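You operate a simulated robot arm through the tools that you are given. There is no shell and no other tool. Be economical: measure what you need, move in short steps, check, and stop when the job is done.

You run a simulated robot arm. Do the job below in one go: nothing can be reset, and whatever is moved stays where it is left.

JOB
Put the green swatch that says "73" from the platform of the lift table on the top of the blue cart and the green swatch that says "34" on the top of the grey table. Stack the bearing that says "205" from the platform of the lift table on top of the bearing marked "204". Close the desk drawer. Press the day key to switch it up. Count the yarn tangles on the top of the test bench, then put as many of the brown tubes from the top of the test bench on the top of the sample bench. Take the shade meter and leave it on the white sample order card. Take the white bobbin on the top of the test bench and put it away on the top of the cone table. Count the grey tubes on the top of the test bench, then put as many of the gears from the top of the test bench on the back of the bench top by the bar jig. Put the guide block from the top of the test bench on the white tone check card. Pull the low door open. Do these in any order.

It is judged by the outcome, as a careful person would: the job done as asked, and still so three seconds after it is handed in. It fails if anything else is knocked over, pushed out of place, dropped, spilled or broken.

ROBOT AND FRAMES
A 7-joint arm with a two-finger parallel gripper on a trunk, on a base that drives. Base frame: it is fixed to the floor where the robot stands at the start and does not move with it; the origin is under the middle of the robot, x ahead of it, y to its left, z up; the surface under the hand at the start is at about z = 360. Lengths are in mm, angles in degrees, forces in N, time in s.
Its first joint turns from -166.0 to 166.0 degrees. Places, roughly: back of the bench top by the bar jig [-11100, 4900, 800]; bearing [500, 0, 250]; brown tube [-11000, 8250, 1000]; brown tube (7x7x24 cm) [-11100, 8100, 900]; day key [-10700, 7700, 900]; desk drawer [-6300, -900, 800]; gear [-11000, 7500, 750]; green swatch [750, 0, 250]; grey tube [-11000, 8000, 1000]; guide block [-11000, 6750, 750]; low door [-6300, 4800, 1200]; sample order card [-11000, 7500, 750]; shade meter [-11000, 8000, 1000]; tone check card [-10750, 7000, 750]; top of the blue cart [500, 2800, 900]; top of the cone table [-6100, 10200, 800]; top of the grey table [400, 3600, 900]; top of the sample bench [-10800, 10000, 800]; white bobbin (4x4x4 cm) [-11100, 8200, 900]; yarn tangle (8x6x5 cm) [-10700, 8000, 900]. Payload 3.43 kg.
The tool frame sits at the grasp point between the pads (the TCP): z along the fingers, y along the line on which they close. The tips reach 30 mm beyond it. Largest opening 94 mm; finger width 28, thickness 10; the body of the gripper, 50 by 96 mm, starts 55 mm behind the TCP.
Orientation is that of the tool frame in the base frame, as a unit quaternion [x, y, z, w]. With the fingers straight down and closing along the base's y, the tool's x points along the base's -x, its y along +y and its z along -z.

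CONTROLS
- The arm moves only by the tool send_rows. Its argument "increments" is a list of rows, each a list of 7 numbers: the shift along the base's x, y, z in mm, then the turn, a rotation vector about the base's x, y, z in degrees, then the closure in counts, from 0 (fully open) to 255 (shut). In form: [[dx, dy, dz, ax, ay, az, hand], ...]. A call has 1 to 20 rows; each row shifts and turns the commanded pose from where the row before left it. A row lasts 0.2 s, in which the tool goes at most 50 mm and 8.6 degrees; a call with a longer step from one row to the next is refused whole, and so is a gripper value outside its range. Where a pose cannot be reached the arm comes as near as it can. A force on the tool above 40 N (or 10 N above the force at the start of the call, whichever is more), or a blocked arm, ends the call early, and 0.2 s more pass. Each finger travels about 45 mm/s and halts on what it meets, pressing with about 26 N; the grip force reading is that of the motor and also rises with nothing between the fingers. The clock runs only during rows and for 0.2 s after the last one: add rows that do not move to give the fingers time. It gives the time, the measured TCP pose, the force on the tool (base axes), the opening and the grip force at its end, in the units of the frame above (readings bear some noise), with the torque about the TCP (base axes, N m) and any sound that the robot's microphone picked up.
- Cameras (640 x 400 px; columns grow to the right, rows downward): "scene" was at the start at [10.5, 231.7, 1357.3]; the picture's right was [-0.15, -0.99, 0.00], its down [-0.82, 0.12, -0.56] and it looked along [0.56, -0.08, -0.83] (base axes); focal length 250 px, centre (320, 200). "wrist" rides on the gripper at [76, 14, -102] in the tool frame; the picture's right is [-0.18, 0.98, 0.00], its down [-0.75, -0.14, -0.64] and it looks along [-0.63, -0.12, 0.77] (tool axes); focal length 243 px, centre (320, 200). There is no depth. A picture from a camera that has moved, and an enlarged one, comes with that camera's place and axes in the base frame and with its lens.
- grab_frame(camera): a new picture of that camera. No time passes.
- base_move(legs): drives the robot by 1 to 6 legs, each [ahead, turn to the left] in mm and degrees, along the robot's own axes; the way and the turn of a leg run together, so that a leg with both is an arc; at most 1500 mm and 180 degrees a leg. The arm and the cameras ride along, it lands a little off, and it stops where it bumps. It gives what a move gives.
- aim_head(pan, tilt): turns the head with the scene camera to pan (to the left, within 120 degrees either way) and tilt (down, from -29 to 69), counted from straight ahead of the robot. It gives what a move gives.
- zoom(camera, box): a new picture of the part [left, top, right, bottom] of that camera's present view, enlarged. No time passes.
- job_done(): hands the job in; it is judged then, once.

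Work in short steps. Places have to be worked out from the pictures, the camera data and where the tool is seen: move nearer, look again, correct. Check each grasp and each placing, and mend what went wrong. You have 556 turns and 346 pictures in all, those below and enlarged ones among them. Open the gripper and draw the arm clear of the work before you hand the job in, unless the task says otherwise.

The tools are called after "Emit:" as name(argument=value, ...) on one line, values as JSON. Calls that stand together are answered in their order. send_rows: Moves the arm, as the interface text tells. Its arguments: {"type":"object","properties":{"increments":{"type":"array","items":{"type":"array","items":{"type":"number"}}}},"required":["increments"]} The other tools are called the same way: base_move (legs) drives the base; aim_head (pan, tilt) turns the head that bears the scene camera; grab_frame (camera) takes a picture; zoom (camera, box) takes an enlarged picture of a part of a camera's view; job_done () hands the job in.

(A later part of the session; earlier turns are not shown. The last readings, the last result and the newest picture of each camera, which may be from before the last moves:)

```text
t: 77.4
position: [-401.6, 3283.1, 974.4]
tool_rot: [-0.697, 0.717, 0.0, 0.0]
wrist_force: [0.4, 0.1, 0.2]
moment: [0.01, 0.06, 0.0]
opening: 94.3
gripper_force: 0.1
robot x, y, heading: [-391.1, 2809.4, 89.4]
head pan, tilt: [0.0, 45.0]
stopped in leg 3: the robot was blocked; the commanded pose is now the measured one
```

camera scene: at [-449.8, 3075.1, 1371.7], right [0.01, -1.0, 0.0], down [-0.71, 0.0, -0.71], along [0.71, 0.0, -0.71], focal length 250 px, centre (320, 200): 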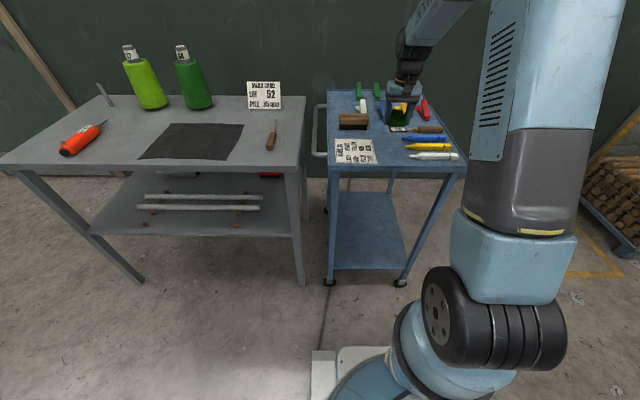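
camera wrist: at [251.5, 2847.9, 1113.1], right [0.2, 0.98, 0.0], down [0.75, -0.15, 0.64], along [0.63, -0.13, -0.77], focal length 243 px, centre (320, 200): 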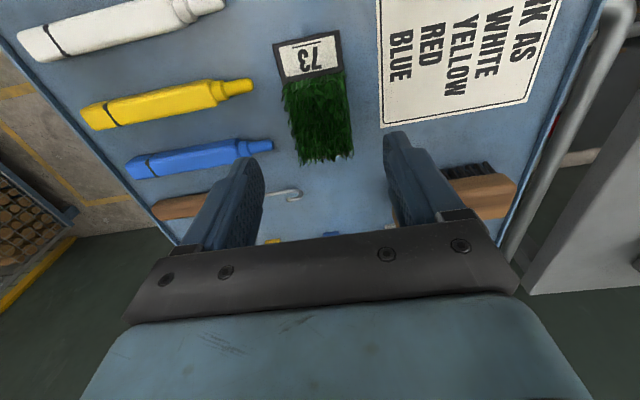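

Reversing was blocked right away. Let me look behind.

Emit:
aim_head(pan=120, tilt=50)

Emit:
grab_frame(camera="scene")

Emit:
aim_head(pan=-120, tilt=50)

Emit:
grab_frame(camera="scene")

```text
t: 79.4
position: [-402.1, 3282.4, 972.8]
tool_rot: [-0.696, 0.718, 0.0, 0.001]
wrist_force: [-0.2, -0.2, -0.2]
moment: [-0.01, -0.01, 0.0]
opening: 94.0
gripper_force: 0.2
robot x, y, heading: [-394.5, 2807.5, 89.2]
head pan, tilt: [120.0, 50.0]
```

```text
309 pictures are left
camera scene: at [-695.6, 2716.7, 1364.8], right [-0.49, 0.87, 0.0], down [0.67, 0.37, -0.64], along [-0.56, -0.31, -0.77], focal length 250 px, centre (320, 200)
```

scene: 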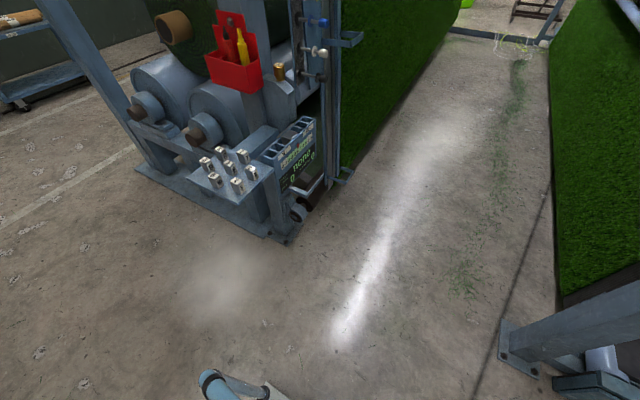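

```text
t: 82.8
position: [-401.2, 3282.3, 972.9]
tool_rot: [-0.695, 0.719, 0.0, 0.0]
wrist_force: [0.3, 0.2, 1.1]
moment: [0.01, -0.03, -0.01]
opening: 94.0
gripper_force: 0.1
robot x, y, heading: [-388.0, 2808.8, 89.3]
head pan, tilt: [-120.0, 50.0]
```

```text
308 pictures are left
camera scene: at [-562.2, 2715.0, 1364.8], right [-0.51, -0.86, 0.0], down [-0.66, 0.39, -0.64], along [0.55, -0.33, -0.77], focal length 250 px, centre (320, 200)
```

scene: 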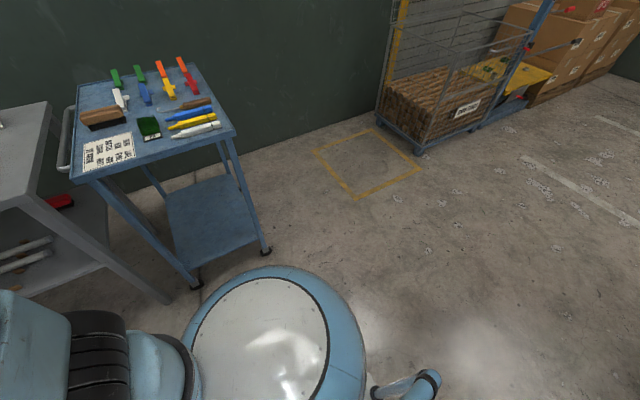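

Nothing is there; likely a spurious stall. I retry reversing.

Emit:
base_move(legs=[[-1400, 0], [-1400, 0]])

```text
t: 96.4
position: [-430.9, 514.9, 973.5]
tool_rot: [-0.698, 0.716, 0.001, 0.0]
wrist_force: [0.0, -0.5, 0.4]
moment: [0.01, -0.01, 0.0]
opening: 93.9
gripper_force: 0.1
robot x, y, heading: [-423.0, 41.0, 89.7]
head pan, tilt: [-120.0, 50.0]
```

Back near the start. Turn right to face the lift table.

Emit:
base_move(legs=[[0, -30], [0, -30], [0, -29.7]])

```text
t: 99.8
position: [-40.8, 330.6, 973.9]
tool_rot: [-0.295, 0.955, 0.001, 0.0]
wrist_force: [-0.5, -0.3, -0.1]
moment: [-0.03, -0.02, 0.04]
opening: 94.2
gripper_force: 0.1
robot x, y, heading: [-454.8, 86.1, 33.5]
head pan, tilt: [-120.0, 50.0]
stopped in leg 2: the robot was blocked; the commanded pose is now the measured one
```

Cumulative turn per call seems limited; I finish with one more short call.

Emit:
base_move(legs=[[0, -33.5], [430, 0]])

Emit:
aim_head(pan=-8.4, tilt=50)

Emit:
grab_frame(camera="scene")

```text
t: 104.2
position: [449.3, 67.0, 974.3]
tool_rot: [-0.009, 1.0, 0.0, 0.0]
wrist_force: [-0.5, 0.0, -0.3]
moment: [0.0, 0.02, -0.01]
opening: 94.0
gripper_force: 0.0
robot x, y, heading: [-30.4, 104.2, 0.1]
head pan, tilt: [-120.0, 50.0]
```

```text
t: 106.1
position: [449.5, 67.6, 976.1]
tool_rot: [-0.009, 1.0, 0.0, 0.0]
wrist_force: [-0.7, -0.5, 0.0]
moment: [0.04, 0.02, 0.02]
opening: 94.1
gripper_force: 0.1
robot x, y, heading: [-30.6, 105.0, 0.3]
head pan, tilt: [-8.4, 50.0]
```

```text
307 pictures are left
camera scene: at [-13.9, 331.3, 1364.7], right [-0.14, -0.99, 0.0], down [-0.76, 0.11, -0.64], along [0.64, -0.09, -0.77], focal length 250 px, centre (320, 200)
```

scene: 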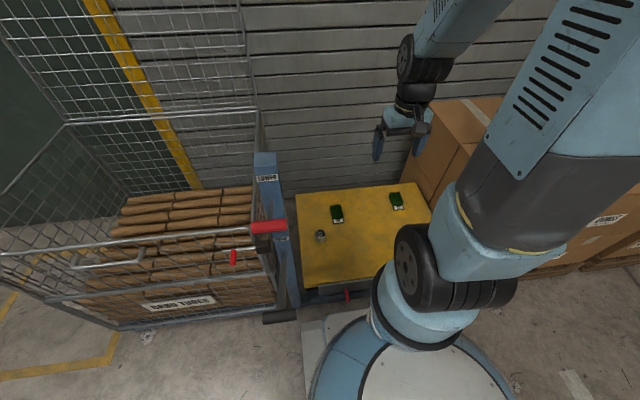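

34 at about (715,143). I move above it and look.

Emit:
send_rows(increments=[[30, 10, -35, 0, 0, 0, 0], [30, 10, -35, 0, 0, 0, 0], [30, 10, -35, 0, 0, 0, 0], [30, 10, -35, 0, 0, 0, 0], [30, 9, -35, 0, 0, 0, 0], [30, 9, -35, 0, 0, 0, 0], [30, 9, -35, 0, 0, 0, 0], [30, 9, -35, 0, 0, 0, 0], [0, 0, -45, 0, 0, 0, 0], [0, 0, -45, 0, 0, 0, 0], [0, 0, -45, 0, 0, 0, 0], [0, 0, -45, 0, 0, 0, 0], [0, 0, 0, 0, 0, 0, 0]])

Emit:
grab_frame(camera="wrist")

```text
t: 108.9
position: [690.2, 144.1, 518.4]
tool_rot: [-0.009, 1.0, 0.0, 0.002]
wrist_force: [1.0, -0.2, -0.4]
moment: [0.0, -0.04, 0.0]
opening: 94.0
gripper_force: 0.0
robot x, y, heading: [-27.8, 109.6, 0.1]
head pan, tilt: [-8.4, 50.0]
```

```text
306 pictures are left
camera wrist: at [614.8, 158.1, 621.1], right [0.17, 0.99, 0.0], down [0.76, -0.13, 0.64], along [0.63, -0.11, -0.77], focal length 243 px, centre (320, 200)
```

wrist: 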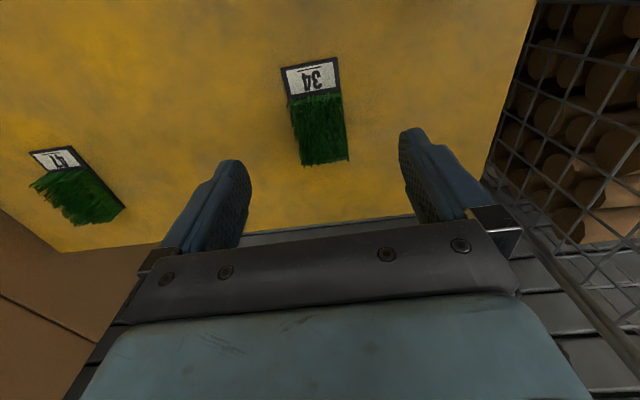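

34 spans x 658–758, y≈138, aligned. I descend at (710,138) and grip.

Emit:
send_rows(increments=[[20, -6, -40, 0, 0, 0, 0], [0, 0, -45, 0, 0, 0, 0], [0, 0, -30, 0, 0, 0, 0], [0, 0, -10, 0, 0, 0, 0], [0, 0, -2, 0, 0, 0, 0], [0, 0, 0, 0, 0, 0, 255], [0, 0, 0, 0, 0, 0, 255], [0, 0, 0, 0, 0, 0, 255], [0, 0, 0, 0, 0, 0, 255]])

Emit:
grab_frame(camera="wrist")

```text
t: 110.2
position: [712.0, 136.4, 392.0]
tool_rot: [-0.009, 1.0, 0.0, 0.002]
wrist_force: [1.2, 0.5, 1.5]
moment: [-0.01, 0.06, 0.03]
opening: 77.2
gripper_force: 1.5
robot x, y, heading: [-28.7, 103.6, 0.5]
head pan, tilt: [-8.4, 50.0]
stopped in row 6: the force on the tool passed its limit at 45 N (the readings are from after the stop); the commanded pose is now the measured one
```

```text
305 pictures are left
camera wrist: at [635.1, 150.3, 493.0], right [0.17, 0.99, 0.0], down [0.75, -0.13, 0.64], along [0.64, -0.11, -0.76], focal length 243 px, centre (320, 200)
```

wrist: 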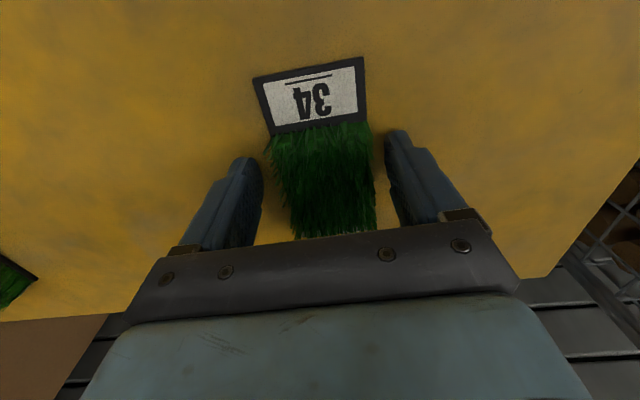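

Fingertips brushed the platform. I raise 2 mm and close again.

Emit:
send_rows(increments=[[0, 0, 2, 0, 0, 0, 80], [0, 0, 0, 0, 0, 0, 160], [0, 0, 0, 0, 0, 0, 255], [0, 0, 0, 0, 0, 0, 255], [0, 0, 0, 0, 0, 0, 255]])

Emit:
grab_frame(camera="wrist")

```text
t: 111.4
position: [711.8, 135.6, 391.1]
tool_rot: [-0.008, 1.0, 0.0, 0.001]
wrist_force: [0.2, -0.4, 3.1]
moment: [0.02, 0.04, -0.03]
opening: 53.7
gripper_force: 25.7
robot x, y, heading: [-29.4, 104.0, 0.0]
head pan, tilt: [-8.4, 50.0]
```

```text
304 pictures are left
camera wrist: at [635.2, 149.8, 494.8], right [0.17, 0.99, 0.0], down [0.75, -0.13, 0.64], along [0.63, -0.11, -0.77], focal length 243 px, centre (320, 200)
```

wrist: 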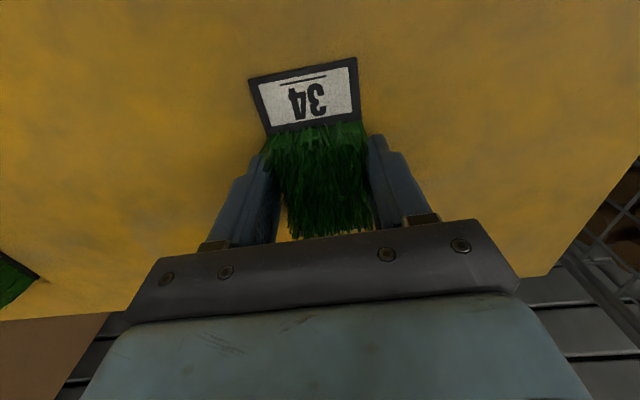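

Gripped at 53.7 mm. Lift and retract to the carry pose, then back off.

Emit:
send_rows(increments=[[0, 0, 40, 0, 0, 0, 255], [0, 0, 45, 0, 0, 0, 255], [0, 0, 45, 0, 0, 0, 255], [0, 0, 45, 0, 0, 0, 255], [-30, -10, 35, 0, 0, 0, 255], [-30, -10, 35, 0, 0, 0, 255], [-30, -10, 35, 0, 0, 0, 255], [-30, -10, 35, 0, 0, 0, 255], [-30, -10, 35, 0, 0, 0, 255], [-30, -10, 35, 0, 0, 0, 255], [-30, -10, 35, 0, 0, 0, 255], [-30, -5, 35, 0, 0, 0, 255], [-20, 0, 40, 0, 0, 0, 255], [0, 0, 40, 0, 0, 0, 255], [0, 0, 40, 0, 0, 0, 255]])

Emit:
base_move(legs=[[-430, 0], [0, 30]])

Emit:
base_move(legs=[[0, 30]])

Emit:
base_move(legs=[[0, 30], [1400, 0], [1300, 0]])

```text
t: 114.6
position: [473.0, 59.3, 969.7]
tool_rot: [-0.008, 1.0, -0.001, 0.001]
wrist_force: [0.4, -0.2, -0.4]
moment: [-0.01, 0.05, 0.01]
opening: 54.0
gripper_force: 25.4
out of reach, approached as far as the arm can: row 12, 13
robot x, y, heading: [-28.9, 104.6, 0.1]
head pan, tilt: [-8.4, 50.0]
```

```text
t: 118.8
position: [-4.8, 310.0, 969.1]
tool_rot: [-0.266, 0.964, -0.001, 0.001]
wrist_force: [0.3, 0.0, 0.0]
moment: [-0.03, -0.02, 0.0]
opening: 53.8
gripper_force: 25.3
robot x, y, heading: [-447.7, 76.4, 30.0]
head pan, tilt: [-8.4, 50.0]
```

```text
t: 120.9
position: [-184.1, 502.9, 968.1]
tool_rot: [-0.509, 0.861, 0.001, 0.0]
wrist_force: [-0.1, -0.2, -1.1]
moment: [-0.02, -0.01, -0.01]
opening: 53.7
gripper_force: 25.7
robot x, y, heading: [-414.4, 59.6, 60.5]
head pan, tilt: [-8.4, 50.0]
```

```text
t: 136.0
position: [-366.9, 3296.1, 969.2]
tool_rot: [-0.705, 0.709, 0.001, 0.001]
wrist_force: [-0.1, 0.3, 0.6]
moment: [0.05, 0.01, 0.03]
opening: 53.7
gripper_force: 25.9
robot x, y, heading: [-361.6, 2794.9, 88.9]
head pan, tilt: [-8.4, 50.0]
```

Drive on to the grey table and turn right in steps.

Emit:
base_move(legs=[[600, 0], [0, -30]])

Emit:
base_move(legs=[[0, -30]])

Emit:
base_move(legs=[[0, -29]])

Emit:
aim_head(pan=0, tilt=40)

Emit:
grab_frame(camera="scene")

```text
t: 141.0
position: [-118.0, 3838.3, 970.6]
tool_rot: [-0.509, 0.861, 0.001, 0.001]
wrist_force: [0.3, -0.9, -0.4]
moment: [-0.01, 0.03, -0.04]
opening: 54.1
gripper_force: 25.8
robot x, y, heading: [-383.6, 3412.9, 60.0]
head pan, tilt: [-8.4, 50.0]
```

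```text
t: 143.1
position: [60.5, 3650.0, 971.4]
tool_rot: [-0.269, 0.963, 0.0, 0.001]
wrist_force: [-0.6, -0.6, -0.2]
moment: [0.01, -0.02, 0.01]
opening: 53.8
gripper_force: 25.9
robot x, y, heading: [-395.3, 3446.2, 30.4]
head pan, tilt: [-8.4, 50.0]
```

```text
t: 145.1
position: [106.6, 3403.4, 971.9]
tool_rot: [-0.02, 1.0, 0.0, 0.001]
wrist_force: [-0.2, 0.1, -0.3]
moment: [0.01, 0.01, 0.03]
opening: 53.8
gripper_force: 26.2
robot x, y, heading: [-396.8, 3469.2, 1.6]
head pan, tilt: [-8.4, 50.0]
```

```text
t: 145.8
position: [107.7, 3404.3, 972.3]
tool_rot: [-0.021, 1.0, 0.0, 0.001]
wrist_force: [-0.3, -1.0, -0.6]
moment: [0.0, -0.04, 0.02]
opening: 53.8
gripper_force: 26.2
robot x, y, heading: [-394.0, 3472.6, 1.9]
head pan, tilt: [0.0, 40.0]
```

```text
303 pictures are left
camera scene: at [-377.7, 3710.1, 1378.9], right [0.03, -1.0, 0.0], down [-0.64, -0.02, -0.77], along [0.77, 0.02, -0.64], focal length 250 px, centre (320, 200)
```

scene: 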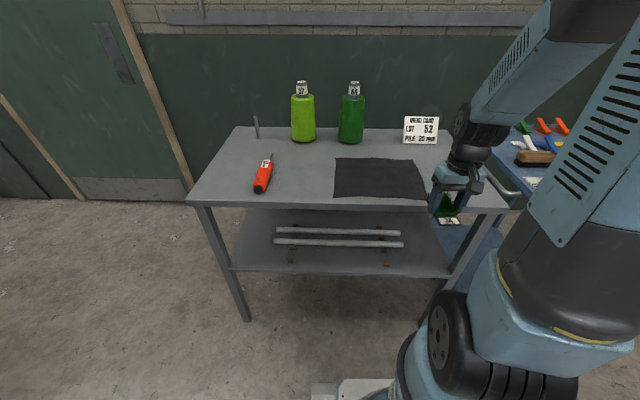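

Free area between knife and mat centred ≈(320,3785). I move over it.

Emit:
send_rows(increments=[[23, 42, 0, 0, 0, 0, 255], [23, 42, 0, 0, 0, 0, 255], [23, 42, 0, 0, 0, 0, 255], [23, 42, 0, 0, 0, 0, 255], [23, 42, 0, 0, 0, 0, 255], [23, 42, 0, 0, 0, 0, 255], [23, 42, 0, 0, 0, 0, 255], [23, 42, 0, 0, 0, 0, 255], [23, 42, 0, 0, 0, 0, 255], [0, 0, 0, 0, 0, 0, 255]])

Emit:
grab_frame(camera="wrist")

```text
t: 148.0
position: [309.8, 3782.6, 968.2]
tool_rot: [-0.019, 1.0, 0.0, 0.001]
wrist_force: [0.9, 0.1, -0.4]
moment: [-0.01, -0.03, -0.03]
opening: 53.8
gripper_force: 26.1
robot x, y, heading: [-394.0, 3469.9, 1.8]
head pan, tilt: [0.0, 40.0]
```

```text
302 pictures are left
camera wrist: at [233.2, 3793.8, 1072.0], right [0.14, 0.99, 0.0], down [0.76, -0.11, 0.64], along [0.64, -0.09, -0.77], focal length 243 px, centre (320, 200)
```

wrist: 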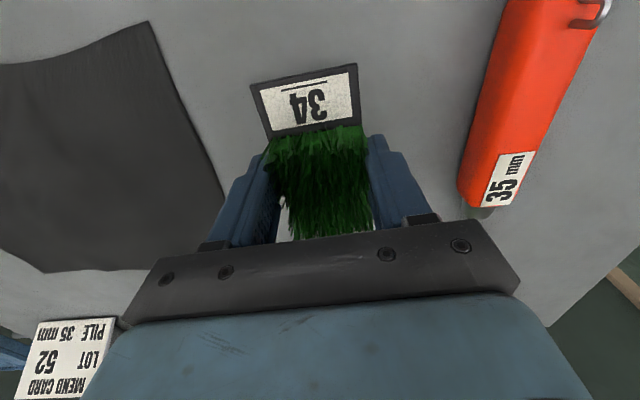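

Clear on both sides. Descend to contact.

Emit:
send_rows(increments=[[0, 0, -30, 0, 0, 0, 255], [0, 0, -15, 0, 0, 0, 255], [0, 0, -4, 0, 0, 0, 255], [0, 0, -4, 0, 0, 0, 255], [0, 0, -3, 0, 0, 0, 255], [0, 0, -3, 0, 0, 0, 255], [0, 0, -3, 0, 0, 0, 255], [0, 0, -3, 0, 0, 0, 255], [0, 0, -3, 0, 0, 0, 255]])

```text
t: 149.7
position: [313.6, 3784.0, 912.1]
tool_rot: [-0.021, 1.0, 0.001, 0.003]
wrist_force: [-3.1, -2.5, 12.0]
moment: [-0.09, 0.16, 0.01]
opening: 53.9
gripper_force: 27.2
robot x, y, heading: [-393.8, 3475.4, 2.0]
head pan, tilt: [0.0, 40.0]
stopped in row 8: the force on the tool passed its limit at 45 N (the readings are from after the stop); the commanded pose is now the measured one
```

Contact at 912. Open and rise.

Emit:
send_rows(increments=[[0, 0, 0, 0, 0, 0, 160], [0, 0, 0, 0, 0, 0, 50], [0, 0, 0, 0, 0, 0, 50], [0, 0, 20, 0, 0, 0, 50], [0, 0, 40, 0, 0, 0, 50], [0, 0, 40, 0, 0, 0, 50]])

Emit:
grab_frame(camera="wrist")

```text
t: 151.1
position: [315.1, 3783.1, 1012.6]
tool_rot: [-0.02, 1.0, 0.001, 0.003]
wrist_force: [0.3, 0.3, -0.8]
moment: [0.02, 0.03, 0.02]
opening: 75.6
gripper_force: 0.0
robot x, y, heading: [-398.0, 3472.4, 1.9]
head pan, tilt: [0.0, 40.0]
```

```text
301 pictures are left
camera wrist: at [238.2, 3794.2, 1115.1], right [0.14, 0.99, 0.0], down [0.76, -0.11, 0.65], along [0.64, -0.09, -0.76], focal length 243 px, centre (320, 200)
```

wrist: 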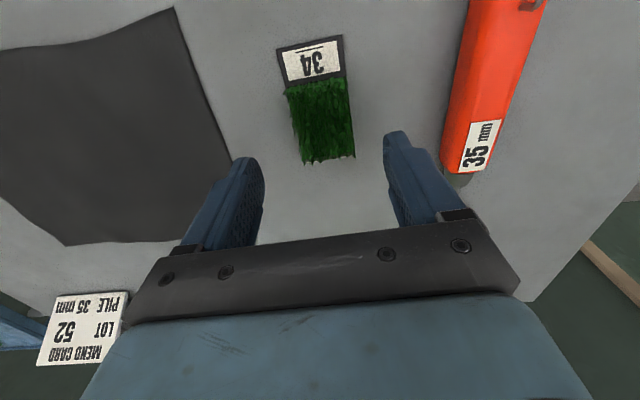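

34 is placed. I retract the arm and look around for the route to the west (−x).

Emit:
send_rows(increments=[[-23, -42, 0, 0, 0, 0, 50], [-23, -42, 0, 0, 0, 0, 50], [-23, -42, 0, 0, 0, 0, 50], [-23, -42, 0, 0, 0, 0, 50], [-23, -42, 0, 0, 0, 0, 50], [-23, -42, 0, 0, 0, 0, 50], [-23, -42, -10, 0, 0, 0, 50], [-23, -42, -10, 0, 0, 0, 0], [-23, -42, -10, 0, 0, 0, 0]])

Emit:
aim_head(pan=85, tilt=15)

Emit:
grab_frame(camera="scene")

Emit:
aim_head(pan=120, tilt=15)

Emit:
grab_frame(camera="scene")

Emit:
aim_head(pan=-120, tilt=15)

Emit:
grab_frame(camera="scene")

```text
t: 153.1
position: [110.4, 3401.1, 981.9]
tool_rot: [-0.021, 1.0, 0.001, 0.003]
wrist_force: [0.9, 0.8, 0.1]
moment: [-0.02, 0.01, -0.01]
opening: 94.0
gripper_force: 0.1
robot x, y, heading: [-395.5, 3475.1, 1.9]
head pan, tilt: [0.0, 40.0]
```

```text
t: 154.7
position: [109.3, 3400.3, 983.0]
tool_rot: [-0.021, 1.0, 0.001, 0.004]
wrist_force: [0.1, -0.5, 0.0]
moment: [-0.01, -0.01, 0.01]
opening: 94.1
gripper_force: 0.1
robot x, y, heading: [-399.7, 3469.3, 1.7]
head pan, tilt: [85.0, 15.0]
```

```text
300 pictures are left
camera scene: at [-457.4, 3800.7, 1418.5], right [1.0, -0.06, 0.0], down [-0.02, -0.26, -0.97], along [0.05, 0.96, -0.26], focal length 250 px, centre (320, 200)
```

scene: 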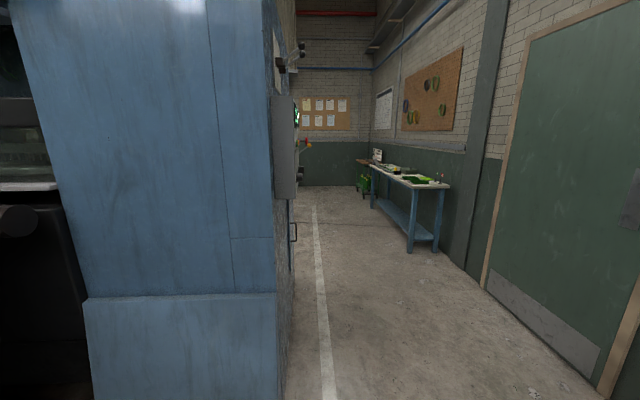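

```text
t: 155.7
position: [110.0, 3400.9, 983.2]
tool_rot: [-0.021, 1.0, 0.001, 0.004]
wrist_force: [0.5, -0.1, -0.2]
moment: [0.0, -0.01, 0.01]
opening: 94.1
gripper_force: 0.1
robot x, y, heading: [-393.0, 3472.0, 1.7]
head pan, tilt: [120.0, 15.0]
```

```text
299 pictures are left
camera scene: at [-511.8, 3786.9, 1418.5], right [0.85, 0.53, 0.0], down [0.14, -0.22, -0.97], along [-0.51, 0.82, -0.26], focal length 250 px, centre (320, 200)
```

scene: 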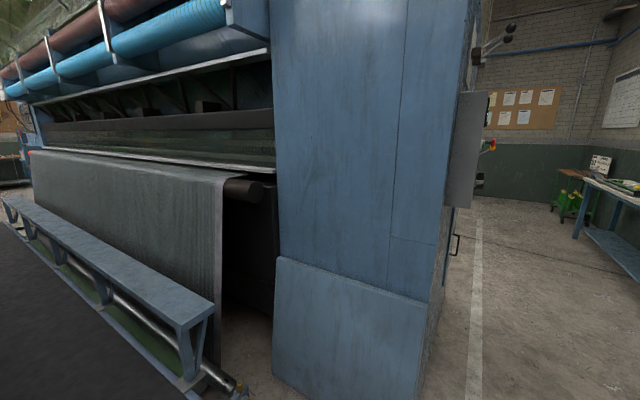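

```text
t: 159.1
position: [110.4, 3401.0, 982.3]
tool_rot: [-0.02, 1.0, 0.0, 0.003]
wrist_force: [0.1, -0.3, -0.5]
moment: [0.0, 0.04, 0.01]
opening: 93.9
gripper_force: 0.1
robot x, y, heading: [-392.7, 3473.2, 1.7]
head pan, tilt: [-120.0, 15.0]
```

```text
298 pictures are left
camera scene: at [-506.8, 3625.1, 1418.5], right [-0.88, 0.47, 0.0], down [0.12, 0.23, -0.97], along [-0.46, -0.85, -0.26], focal length 250 px, centre (320, 200)
```

scene: 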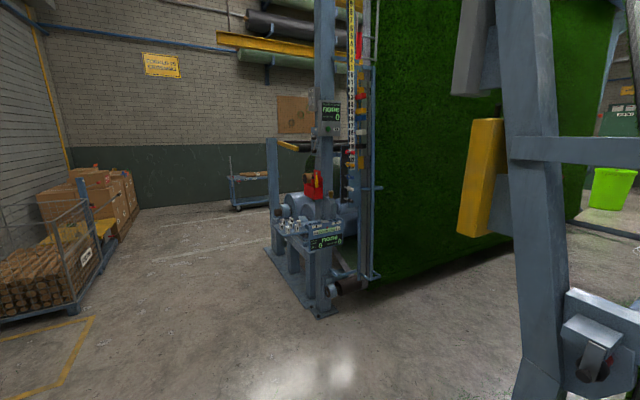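

The way west is along the south aisle (y≈−100…) where the desk is. I turn right in steps to face −y.

Emit:
base_move(legs=[[0, -40]])

Emit:
base_move(legs=[[0, -40]])

Emit:
base_move(legs=[[0, -11.7], [1400, 0], [1400, 0], [700, 0]])

```text
t: 161.6
position: [-57.3, 3091.9, 982.5]
tool_rot: [0.326, 0.945, 0.0, 0.004]
wrist_force: [0.4, -0.7, -0.7]
moment: [0.01, 0.01, 0.0]
opening: 94.2
gripper_force: 0.1
robot x, y, heading: [-372.8, 3504.6, -38.1]
head pan, tilt: [-120.0, 15.0]
```

```text
t: 164.1
position: [-398.1, 2982.7, 981.3]
tool_rot: [0.631, 0.776, -0.001, 0.004]
wrist_force: [-0.3, -0.1, -0.5]
moment: [0.0, 0.0, 0.01]
opening: 93.8
gripper_force: 0.0
robot x, y, heading: [-323.1, 3512.5, -78.4]
head pan, tilt: [-120.0, 15.0]
```

```text
t: 182.3
position: [-344.7, -516.5, 983.2]
tool_rot: [0.68, 0.734, -0.002, 0.003]
wrist_force: [-0.2, -0.3, 0.0]
moment: [0.0, -0.01, -0.01]
opening: 93.8
gripper_force: 0.0
robot x, y, heading: [-209.5, -5.2, -85.8]
head pan, tilt: [-120.0, 15.0]
```

At (-210,-5). Turn right to face −x.

Emit:
base_move(legs=[[0, -45]])

Emit:
base_move(legs=[[0, -45]])

Emit:
aim_head(pan=0, tilt=10)

Emit:
grab_frame(camera="scene")

```text
t: 185.0
position: [-669.5, -266.9, 983.5]
tool_rot: [0.91, 0.415, -0.003, 0.003]
wrist_force: [0.5, -0.2, -0.3]
moment: [0.0, 0.01, -0.01]
opening: 93.9
gripper_force: 0.0
robot x, y, heading: [-170.0, -34.3, -131.1]
head pan, tilt: [-120.0, 15.0]
```

```text
t: 188.2
position: [-690.2, 157.5, 984.8]
tool_rot: [1.0, 0.03, -0.004, 0.001]
wrist_force: [-0.6, -0.7, -0.4]
moment: [0.04, 0.0, -0.01]
opening: 93.8
gripper_force: 0.0
robot x, y, heading: [-174.0, -84.7, -176.6]
head pan, tilt: [-120.0, 15.0]
stopped in leg 1: the robot was blocked; the commanded pose is now the measured one
```

```text
t: 190.2
position: [-690.4, 158.4, 985.5]
tool_rot: [1.0, 0.029, -0.003, 0.0]
wrist_force: [0.1, -0.2, -0.4]
moment: [0.03, 0.03, 0.0]
opening: 94.0
gripper_force: 0.1
robot x, y, heading: [-175.3, -84.1, -176.4]
head pan, tilt: [0.0, 10.0]
```

```text
297 pictures are left
camera scene: at [-193.9, -318.5, 1426.6], right [-0.06, 1.0, 0.0], down [0.17, 0.01, -0.98], along [-0.98, -0.06, -0.17], focal length 250 px, centre (320, 200)
```

scene: 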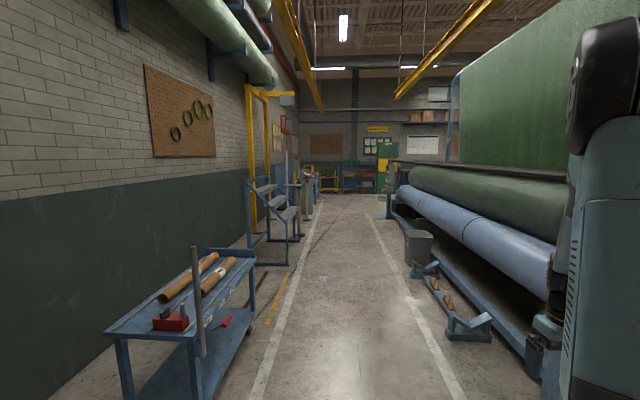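

The aisle west is clear (lines at y≈−763 and 442). The arm has drifted to the robot's right during turns; I recentre it and drive 4.2 m.

Emit:
send_rows(increments=[[0, -44, 0, 0, 0, 0, 0], [0, -44, 0, 0, 0, 0, 0], [0, -44, 0, 0, 0, 0, 0], [0, -44, 0, 0, 0, 0, 0], [0, -20, 0, 0, 0, 0, 0]])

Emit:
base_move(legs=[[0, -3.5], [1400, 0], [1400, 0], [1400, 0]])

Emit:
grab_frame(camera="scene")

```text
t: 191.3
position: [-687.7, -36.7, 986.6]
tool_rot: [1.0, 0.03, -0.004, 0.001]
wrist_force: [0.4, 1.7, 0.0]
moment: [0.02, 0.0, -0.01]
opening: 94.0
gripper_force: 0.1
robot x, y, heading: [-173.2, -83.1, -176.4]
head pan, tilt: [0.0, 10.0]
```

```text
t: 212.2
position: [-4867.3, -87.3, 987.1]
tool_rot: [1.0, 0.011, -0.004, 0.001]
wrist_force: [0.1, -0.1, 0.5]
moment: [-0.01, -0.02, 0.03]
opening: 94.3
gripper_force: 0.0
robot x, y, heading: [-4355.1, -155.2, -178.5]
head pan, tilt: [0.0, 10.0]
```

```text
296 pictures are left
camera scene: at [-4382.3, -385.8, 1426.6], right [-0.03, 1.0, 0.0], down [0.17, 0.0, -0.98], along [-0.98, -0.03, -0.17], focal length 250 px, centre (320, 200)
```

scene: 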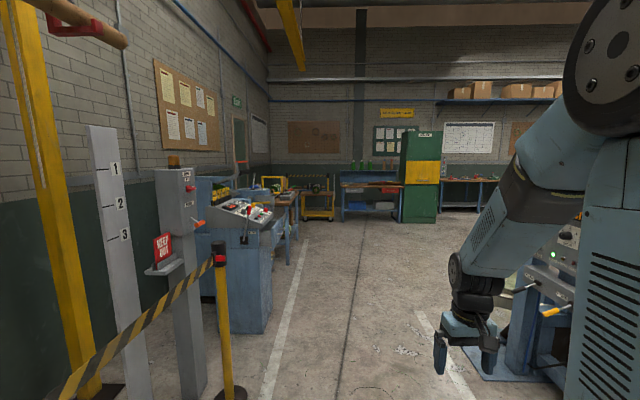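

A console/desk row is on the left. Zoom there and look with a small left pan.

Emit:
zoom(camera="scene", box=[130, 130, 410, 305])

```text
2.29 times, centred on (270, 218) of scene
camera zoom: at [-4382.3, -385.8, 1426.6], right [-0.03, 1.0, 0.0], down [0.17, 0.0, -0.98], along [-0.98, -0.03, -0.17], focal length 570 px, centre (434, 160)
```

zoom: 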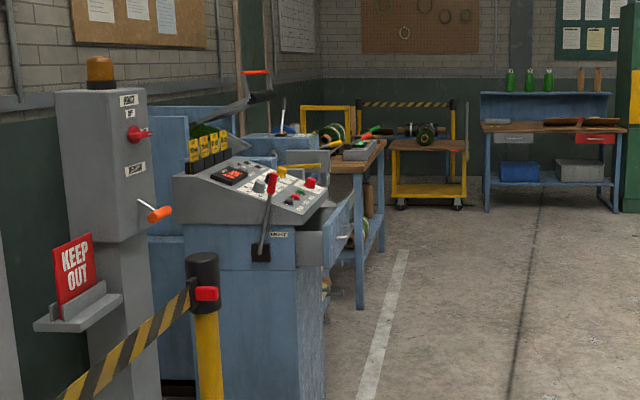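

The control desk's drawer is open toward the aisle at about (-6390,-816,800). I retract the arm a little, drive up next to it, then turn left to face it.

Emit:
send_rows(increments=[[40, 0, 0, 0, 0, 0, 0], [40, 0, 0, 0, 0, 0, 0], [40, 0, 0, 0, 0, 0, 0]])

Emit:
base_move(legs=[[0, -6], [1000, 0], [1000, 0]])

Emit:
base_move(legs=[[0, 45]])

Emit:
grab_frame(camera="scene")

```text
t: 213.0
position: [-4783.3, -74.0, 1014.7]
tool_rot: [1.0, 0.012, -0.002, 0.001]
wrist_force: [-0.9, 0.2, 0.2]
moment: [-0.01, -0.02, 0.02]
opening: 94.0
gripper_force: 0.1
out of reach, approached as far as the arm can: row 2, 3
robot x, y, heading: [-4355.6, -152.8, -178.5]
head pan, tilt: [0.0, 10.0]
```

```text
t: 223.8
position: [-6790.8, 152.4, 1014.0]
tool_rot: [0.999, -0.044, -0.002, 0.0]
wrist_force: [0.0, -0.2, -0.3]
moment: [0.0, 0.0, -0.04]
opening: 94.2
gripper_force: 0.0
robot x, y, heading: [-6375.0, 20.3, 175.5]
head pan, tilt: [0.0, 10.0]
```

```text
t: 226.4
position: [-6765.0, -174.8, 1017.9]
tool_rot: [0.943, 0.333, 0.004, 0.001]
wrist_force: [-0.5, 0.7, -0.1]
moment: [0.02, 0.01, 0.03]
opening: 93.9
gripper_force: 0.1
robot x, y, heading: [-6400.9, 56.5, -140.9]
head pan, tilt: [0.0, 10.0]
```

```text
294 pictures are left
camera scene: at [-6277.9, -143.9, 1426.6], right [-0.63, 0.78, 0.0], down [0.14, 0.11, -0.98], along [-0.77, -0.62, -0.17], focal length 250 px, centre (320, 200)
```

scene: 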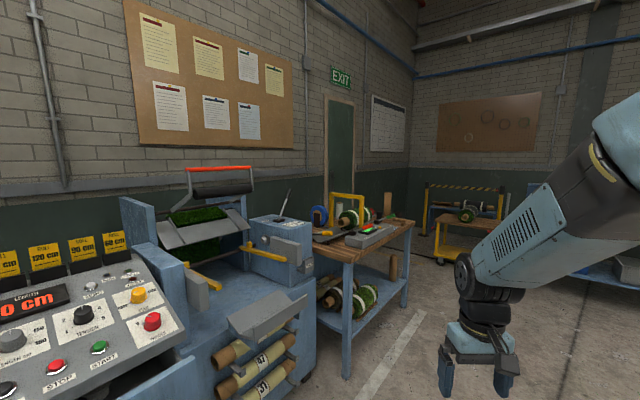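

Continue turning left and look down at the desk.

Emit:
base_move(legs=[[0, 46]])

Emit:
aim_head(pan=0, tilt=35)

Emit:
grab_frame(camera="scene")

```text
t: 229.2
position: [-6495.1, -371.5, 1019.9]
tool_rot: [0.744, 0.668, 0.006, -0.001]
wrist_force: [-0.1, -0.7, 0.3]
moment: [0.05, 0.02, 0.0]
opening: 93.9
gripper_force: 0.1
robot x, y, heading: [-6442.3, 56.9, -96.2]
head pan, tilt: [0.0, 10.0]
```

```text
t: 230.0
position: [-6495.2, -371.4, 1020.5]
tool_rot: [0.744, 0.668, 0.006, -0.002]
wrist_force: [-0.4, -0.3, -0.4]
moment: [0.0, 0.0, -0.01]
opening: 93.9
gripper_force: 0.0
robot x, y, heading: [-6443.2, 56.8, -96.3]
head pan, tilt: [0.0, 35.0]
```

```text
293 pictures are left
camera scene: at [-6212.4, 5.8, 1386.5], right [-0.99, 0.11, 0.0], down [0.06, 0.57, -0.82], along [-0.09, -0.81, -0.57], focal length 250 px, centre (320, 200)
```

scene: 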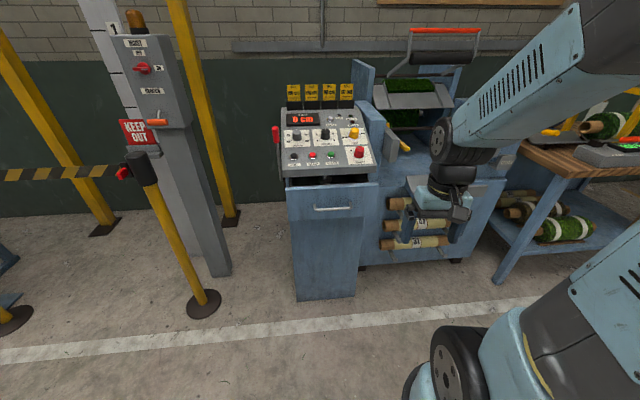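

The drawer is open ~100+ mm; its front is at about y≈−760, x≈−6347, z≈800. I close the fingers and tilt the tool to point toward −y in front of the drawer.

Emit:
send_rows(increments=[[12, -4, -17, -7.5, 0, 0, 255], [12, -6, -17, -7.5, 0, 0, 255], [12, -6, -17, -7.5, 0, 0, 255], [12, -6, -17, -7.5, 0, 0, 255], [12, -8, -17, -7.5, 0, 0, 255], [12, -10, -17, -7.5, 0, 0, 255], [12, -12, -17, -7.5, 0, 0, 255], [12, -12, -17, -7.5, 0, 0, 255], [12, -12, -17, -7.5, 0, 0, 255], [12, -12, -17, -7.5, 0, 0, 255], [12, -12, -17, -7.5, 0, 0, 255], [12, -12, -17, -7.5, 0, 0, 255]])

Emit:
grab_frame(camera="scene")

Emit:
grab_frame(camera="wrist")

```text
t: 232.6
position: [-6342.1, -665.2, 935.0]
tool_rot: [0.527, 0.476, -0.47, 0.525]
wrist_force: [-0.8, -0.3, 0.7]
moment: [0.05, 0.0, -0.03]
opening: 0.1
gripper_force: 26.0
out of reach, approached as far as the arm can: row 1, 2, 3, 4, 5, 6, 7, 8, 9
robot x, y, heading: [-6442.9, 58.2, -96.2]
head pan, tilt: [0.0, 35.0]
```

```text
292 pictures are left
camera scene: at [-6212.6, 6.1, 1386.5], right [-0.99, 0.11, 0.0], down [0.06, 0.57, -0.82], along [-0.09, -0.81, -0.57], focal length 250 px, centre (320, 200)
```

scene: 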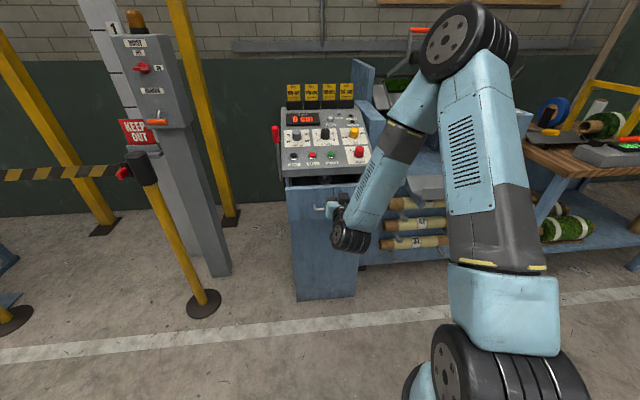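

```text
291 pictures are left
camera wrist: at [-6320.7, -561.9, 862.6], right [0.96, 0.0, 0.29], down [-0.22, 0.64, 0.74], along [-0.18, -0.77, 0.61], focal length 243 px, centre (320, 200)
```

wrist: 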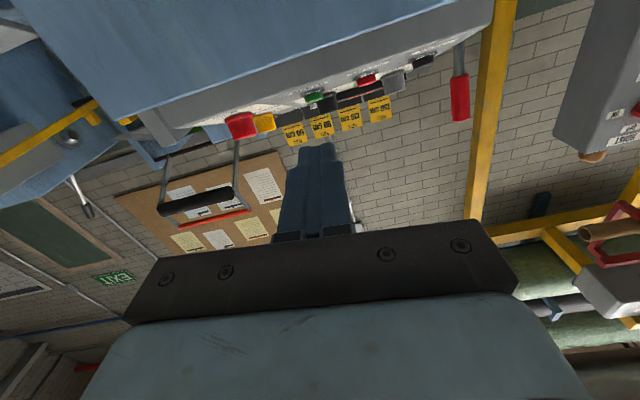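

The tool is now horizontal at z 935, tip at y −695. I back off 40 mm and lower toward z≈815.

Emit:
send_rows(increments=[[0, 20, -10, 0, 0, 0, 255], [0, 20, -20, 0, 0, 0, 255], [0, 0, -30, 0, 0, 0, 255], [0, 0, -30, 0, 0, 0, 255], [0, 0, -30, 0, 0, 0, 255], [0, 0, 0, 0, 0, 0, 255]])

Emit:
grab_frame(camera="scene")

Emit:
grab_frame(camera="wrist")

```text
t: 234.0
position: [-6341.4, -629.3, 813.2]
tool_rot: [0.528, 0.476, -0.469, 0.525]
wrist_force: [0.9, 0.1, 0.0]
moment: [0.01, 0.0, -0.01]
opening: 0.0
gripper_force: 26.1
out of reach, approached as far as the arm can: row 2
robot x, y, heading: [-6439.1, 56.8, -96.5]
head pan, tilt: [0.0, 35.0]
```

```text
290 pictures are left
camera scene: at [-6212.4, 5.5, 1386.5], right [-0.99, 0.11, 0.0], down [0.06, 0.57, -0.82], along [-0.09, -0.81, -0.57], focal length 250 px, centre (320, 200)
```

scene: 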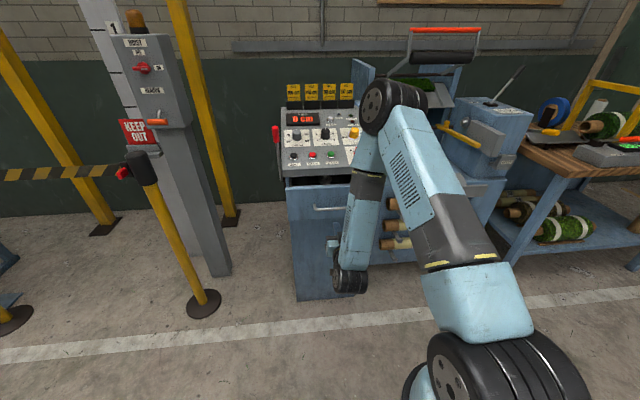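

```text
289 pictures are left
camera wrist: at [-6318.5, -525.4, 740.1], right [0.96, 0.0, 0.29], down [-0.23, 0.63, 0.74], along [-0.18, -0.77, 0.61], focal length 243 px, centre (320, 200)
```

wrist: 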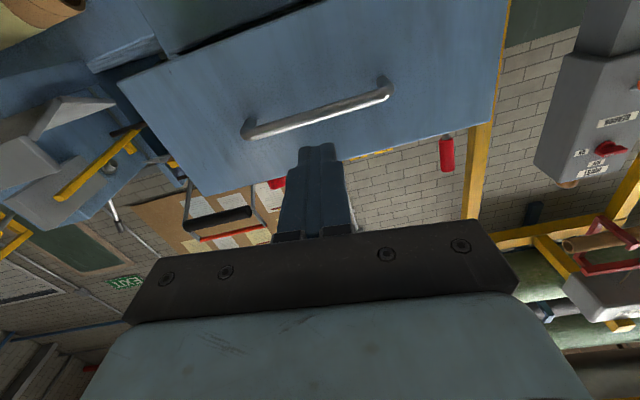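

Handle found at (-6343,-748,815); panel just behind it. I lower to z≈780 (below the handle) and push along −y.

Emit:
send_rows(increments=[[0, -10, -17, 0, 0, 0, 255], [0, -25, -16, 0, 0, 0, 255], [0, -25, 0, 0, 0, 0, 255], [0, -20, 0, 0, 0, 0, 255], [0, -15, 0, 0, 0, 0, 255], [0, -15, 0, 0, 0, 0, 255], [0, -15, 0, 0, 0, 0, 255], [0, -15, 0, 0, 0, 0, 255], [0, -15, 0, 0, 0, 0, 255], [0, -15, 0, 0, 0, 0, 255]])

Emit:
grab_frame(camera="scene")

```text
t: 236.2
position: [-6341.6, -801.8, 780.2]
tool_rot: [0.527, 0.477, -0.468, 0.526]
wrist_force: [-0.1, 0.2, -1.2]
moment: [0.0, 0.04, 0.01]
opening: 0.2
gripper_force: 26.2
robot x, y, heading: [-6442.7, 62.1, -96.4]
head pan, tilt: [0.0, 35.0]
```

```text
288 pictures are left
camera scene: at [-6212.4, 5.4, 1386.5], right [-0.99, 0.11, 0.0], down [0.06, 0.57, -0.82], along [-0.09, -0.81, -0.57], focal length 250 px, centre (320, 200)
```

scene: 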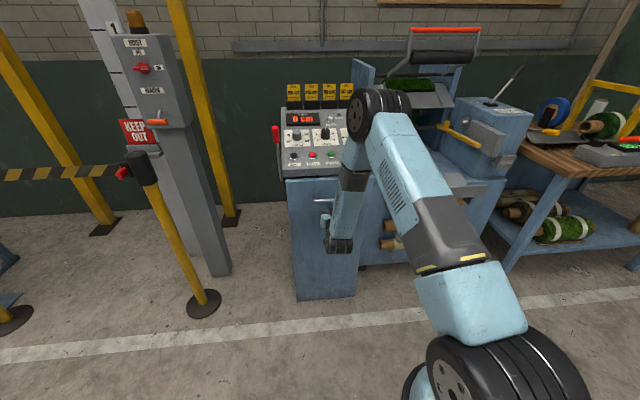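

The drawer is moving in easily. Continue pushing until resistance.

Emit:
send_rows(increments=[[0, -12, 0, 0, 0, 0, 255], [0, -12, 0, 0, 0, 0, 255], [0, -10, 0, 0, 0, 0, 255], [0, -10, 0, 0, 0, 0, 255], [0, -10, 0, 0, 0, 0, 255], [0, -10, 0, 0, 0, 0, 255], [0, -10, 0, 0, 0, 0, 255], [0, -10, 0, 0, 0, 0, 255]])

Emit:
zoom(camera="scene", box=[240, 100, 440, 300])

```text
t: 237.4
position: [-6341.8, -848.0, 783.2]
tool_rot: [0.528, 0.477, -0.468, 0.524]
wrist_force: [-2.8, 26.8, 13.2]
moment: [-0.71, 0.1, -0.24]
opening: 0.0
gripper_force: 25.7
robot x, y, heading: [-6440.5, 54.7, -96.1]
head pan, tilt: [0.0, 35.0]
stopped in row 6: the force on the tool passed its limit at 63 N (the readings are from after the stop); the commanded pose is now the measured one
```

```text
2.00 times, centred on (340, 200) of scene
camera zoom: at [-6212.5, 7.4, 1386.6], right [-0.99, 0.11, 0.0], down [0.06, 0.57, -0.82], along [-0.09, -0.81, -0.57], focal length 499 px, centre (280, 200)
```

zoom: 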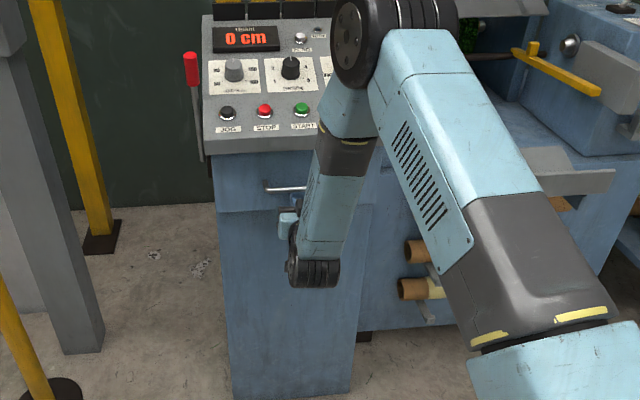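

Hard stop reached; the drawer seems flush. I retract and check.

Emit:
send_rows(increments=[[0, 30, 0, 0, 0, 0, 255], [0, 45, 0, 0, 0, 0, 255], [0, 45, 0, 0, 0, 0, 255], [0, 45, 0, 0, 0, 0, 255], [0, 40, 20, 0, 0, 0, 255]])

Emit:
grab_frame(camera="wrist")

Emit:
zoom(camera="scene", box=[240, 120, 400, 240])

```text
t: 238.7
position: [-6343.7, -644.7, 799.2]
tool_rot: [0.528, 0.478, -0.467, 0.524]
wrist_force: [0.3, 0.2, 0.2]
moment: [-0.02, -0.01, 0.0]
opening: 0.0
gripper_force: 26.1
robot x, y, heading: [-6439.8, 57.8, -96.4]
head pan, tilt: [0.0, 35.0]
```

```text
286 pictures are left
camera wrist: at [-6321.1, -540.6, 727.2], right [0.96, 0.0, 0.29], down [-0.23, 0.63, 0.74], along [-0.18, -0.78, 0.6], focal length 243 px, centre (320, 200)
```

wrist: 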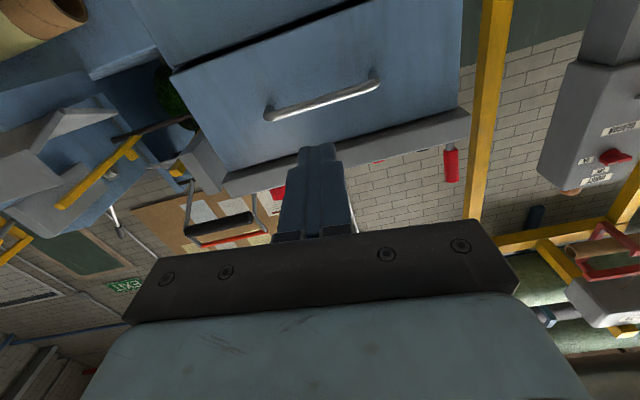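

```text
3.33 times, centred on (320, 180) of scene
camera zoom: at [-6212.4, 5.2, 1386.5], right [-0.99, 0.11, 0.0], down [0.06, 0.57, -0.82], along [-0.09, -0.81, -0.57], focal length 832 px, centre (320, 267)
```

zoom: 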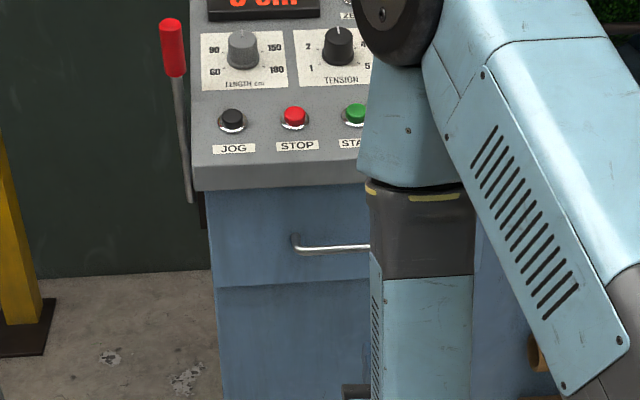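

Drawer closed. I restore the tool to pointing down and tuck the arm, then look west and north for the route.

Emit:
send_rows(increments=[[-4, 10, 16, 7.5, 0, 0, 0], [-6, 15, 16, 7.5, 0, 0, 0], [-6, 15, 16, 7.5, 0, 0, 0], [-6, 15, 16, 7.5, 0, 0, 0], [-6, 15, 16, 7.5, 0, 0, 0], [-6, 15, 16, 7.5, 0, 0, 0], [-6, 20, 16, 7.5, 0, 0, 0], [-6, 20, 16, 7.5, 0, 0, 0], [-6, 20, 16, 7.5, 0, 0, 0], [-6, 20, 16, 7.5, 0, 0, 0], [-6, 20, 16, 7.5, 0, 0, 0], [-6, 20, 16, 7.5, 0, 0, 0]])

Emit:
aim_head(pan=-84, tilt=10)

Emit:
grab_frame(camera="scene")

Emit:
aim_head(pan=-120, tilt=10)

Emit:
grab_frame(camera="scene")

```text
t: 241.4
position: [-6462.4, -468.5, 989.2]
tool_rot: [0.793, 0.609, 0.008, -0.005]
wrist_force: [0.7, 0.6, -0.8]
moment: [-0.01, 0.02, 0.0]
opening: 94.0
gripper_force: 0.1
out of reach, approached as far as the arm can: row 3, 4
robot x, y, heading: [-6441.3, 54.2, -96.6]
head pan, tilt: [0.0, 35.0]
stopped in row 12: the arm was blocked; the commanded pose is now the measured one
```

```text
t: 243.0
position: [-6462.4, -468.0, 988.5]
tool_rot: [0.793, 0.609, 0.007, -0.005]
wrist_force: [-0.6, -0.3, -0.4]
moment: [0.01, -0.02, 0.0]
opening: 94.3
gripper_force: 0.1
robot x, y, heading: [-6445.2, 57.2, -96.4]
head pan, tilt: [-84.0, 10.0]
```

```text
284 pictures are left
camera scene: at [-6295.6, 93.9, 1426.6], right [0.01, 1.0, 0.0], down [0.17, 0.0, -0.98], along [-0.98, 0.01, -0.17], focal length 250 px, centre (320, 200)
```

scene: 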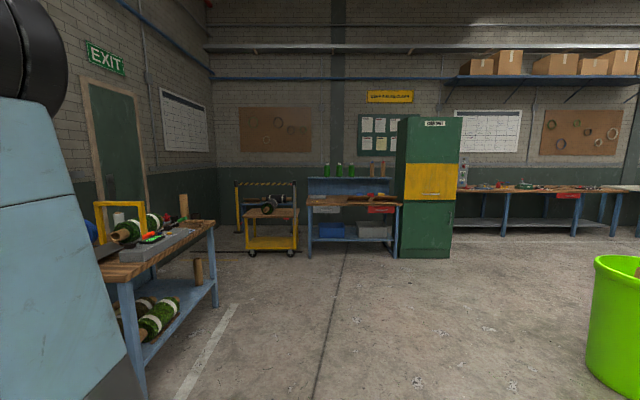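

```text
t: 244.1
position: [-6461.5, -468.8, 987.8]
tool_rot: [0.793, 0.609, 0.007, -0.004]
wrist_force: [0.2, -0.1, 0.5]
moment: [-0.02, -0.02, -0.01]
opening: 93.9
gripper_force: 0.1
robot x, y, heading: [-6442.8, 59.7, -96.4]
head pan, tilt: [-120.0, 10.0]
```

```text
283 pictures are left
camera scene: at [-6277.5, 148.5, 1426.7], right [0.59, 0.81, 0.0], down [0.14, -0.1, -0.98], along [-0.79, 0.58, -0.17], focal length 250 px, centre (320, 200)
```

scene: 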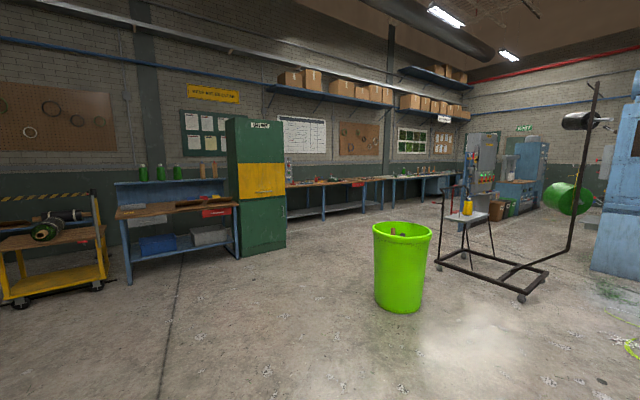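

The hall west is open; benches are along the west wall. I turn to face −x (two steps).

Emit:
base_move(legs=[[0, -42]])

Emit:
base_move(legs=[[0, -41.6], [1300, 0], [1300, 0]])

Emit:
aim_head(pan=-90, tilt=10)

Emit:
grab_frame(camera="scene")

```text
t: 246.7
position: [-6814.6, -313.5, 988.1]
tool_rot: [0.961, 0.278, 0.009, -0.001]
wrist_force: [-0.4, 0.4, -0.1]
moment: [0.01, 0.01, 0.01]
opening: 94.2
gripper_force: 0.2
robot x, y, heading: [-6411.2, 24.2, -139.3]
head pan, tilt: [-120.0, 10.0]
```

```text
t: 247.4
position: [-6825.7, -301.4, 990.2]
tool_rot: [0.961, 0.275, 0.01, 0.001]
wrist_force: [0.0, -0.7, 1.1]
moment: [-0.05, -0.03, -0.02]
opening: 93.9
gripper_force: 0.1
robot x, y, heading: [-6408.0, 25.8, -139.4]
head pan, tilt: [-120.0, 10.0]
stopped in leg 1: the robot was blocked; the commanded pose is now the measured one
```

```text
t: 248.4
position: [-6826.5, -300.8, 988.8]
tool_rot: [0.961, 0.276, 0.01, 0.001]
wrist_force: [0.1, 0.3, 0.6]
moment: [0.01, 0.03, 0.01]
opening: 93.8
gripper_force: 0.0
robot x, y, heading: [-6410.6, 20.7, -139.2]
head pan, tilt: [-90.0, 10.0]
```

```text
282 pictures are left
camera scene: at [-6275.4, -42.8, 1426.6], right [0.76, 0.65, 0.0], down [0.11, -0.13, -0.98], along [-0.64, 0.75, -0.17], focal length 250 px, centre (320, 200)
```

scene: 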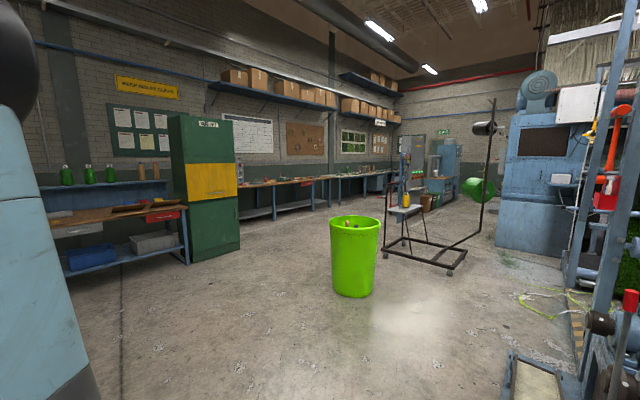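

Spurious stall again; retry.

Emit:
base_move(legs=[[0, -40.5], [1300, 0], [1300, 0]])

```text
t: 263.3
position: [-9510.4, 201.5, 988.9]
tool_rot: [0.994, -0.113, 0.009, 0.006]
wrist_force: [0.0, -0.4, -0.8]
moment: [-0.04, 0.01, 0.04]
opening: 94.0
gripper_force: 0.0
robot x, y, heading: [-8993.0, 139.5, 175.4]
head pan, tilt: [-90.0, 10.0]
```

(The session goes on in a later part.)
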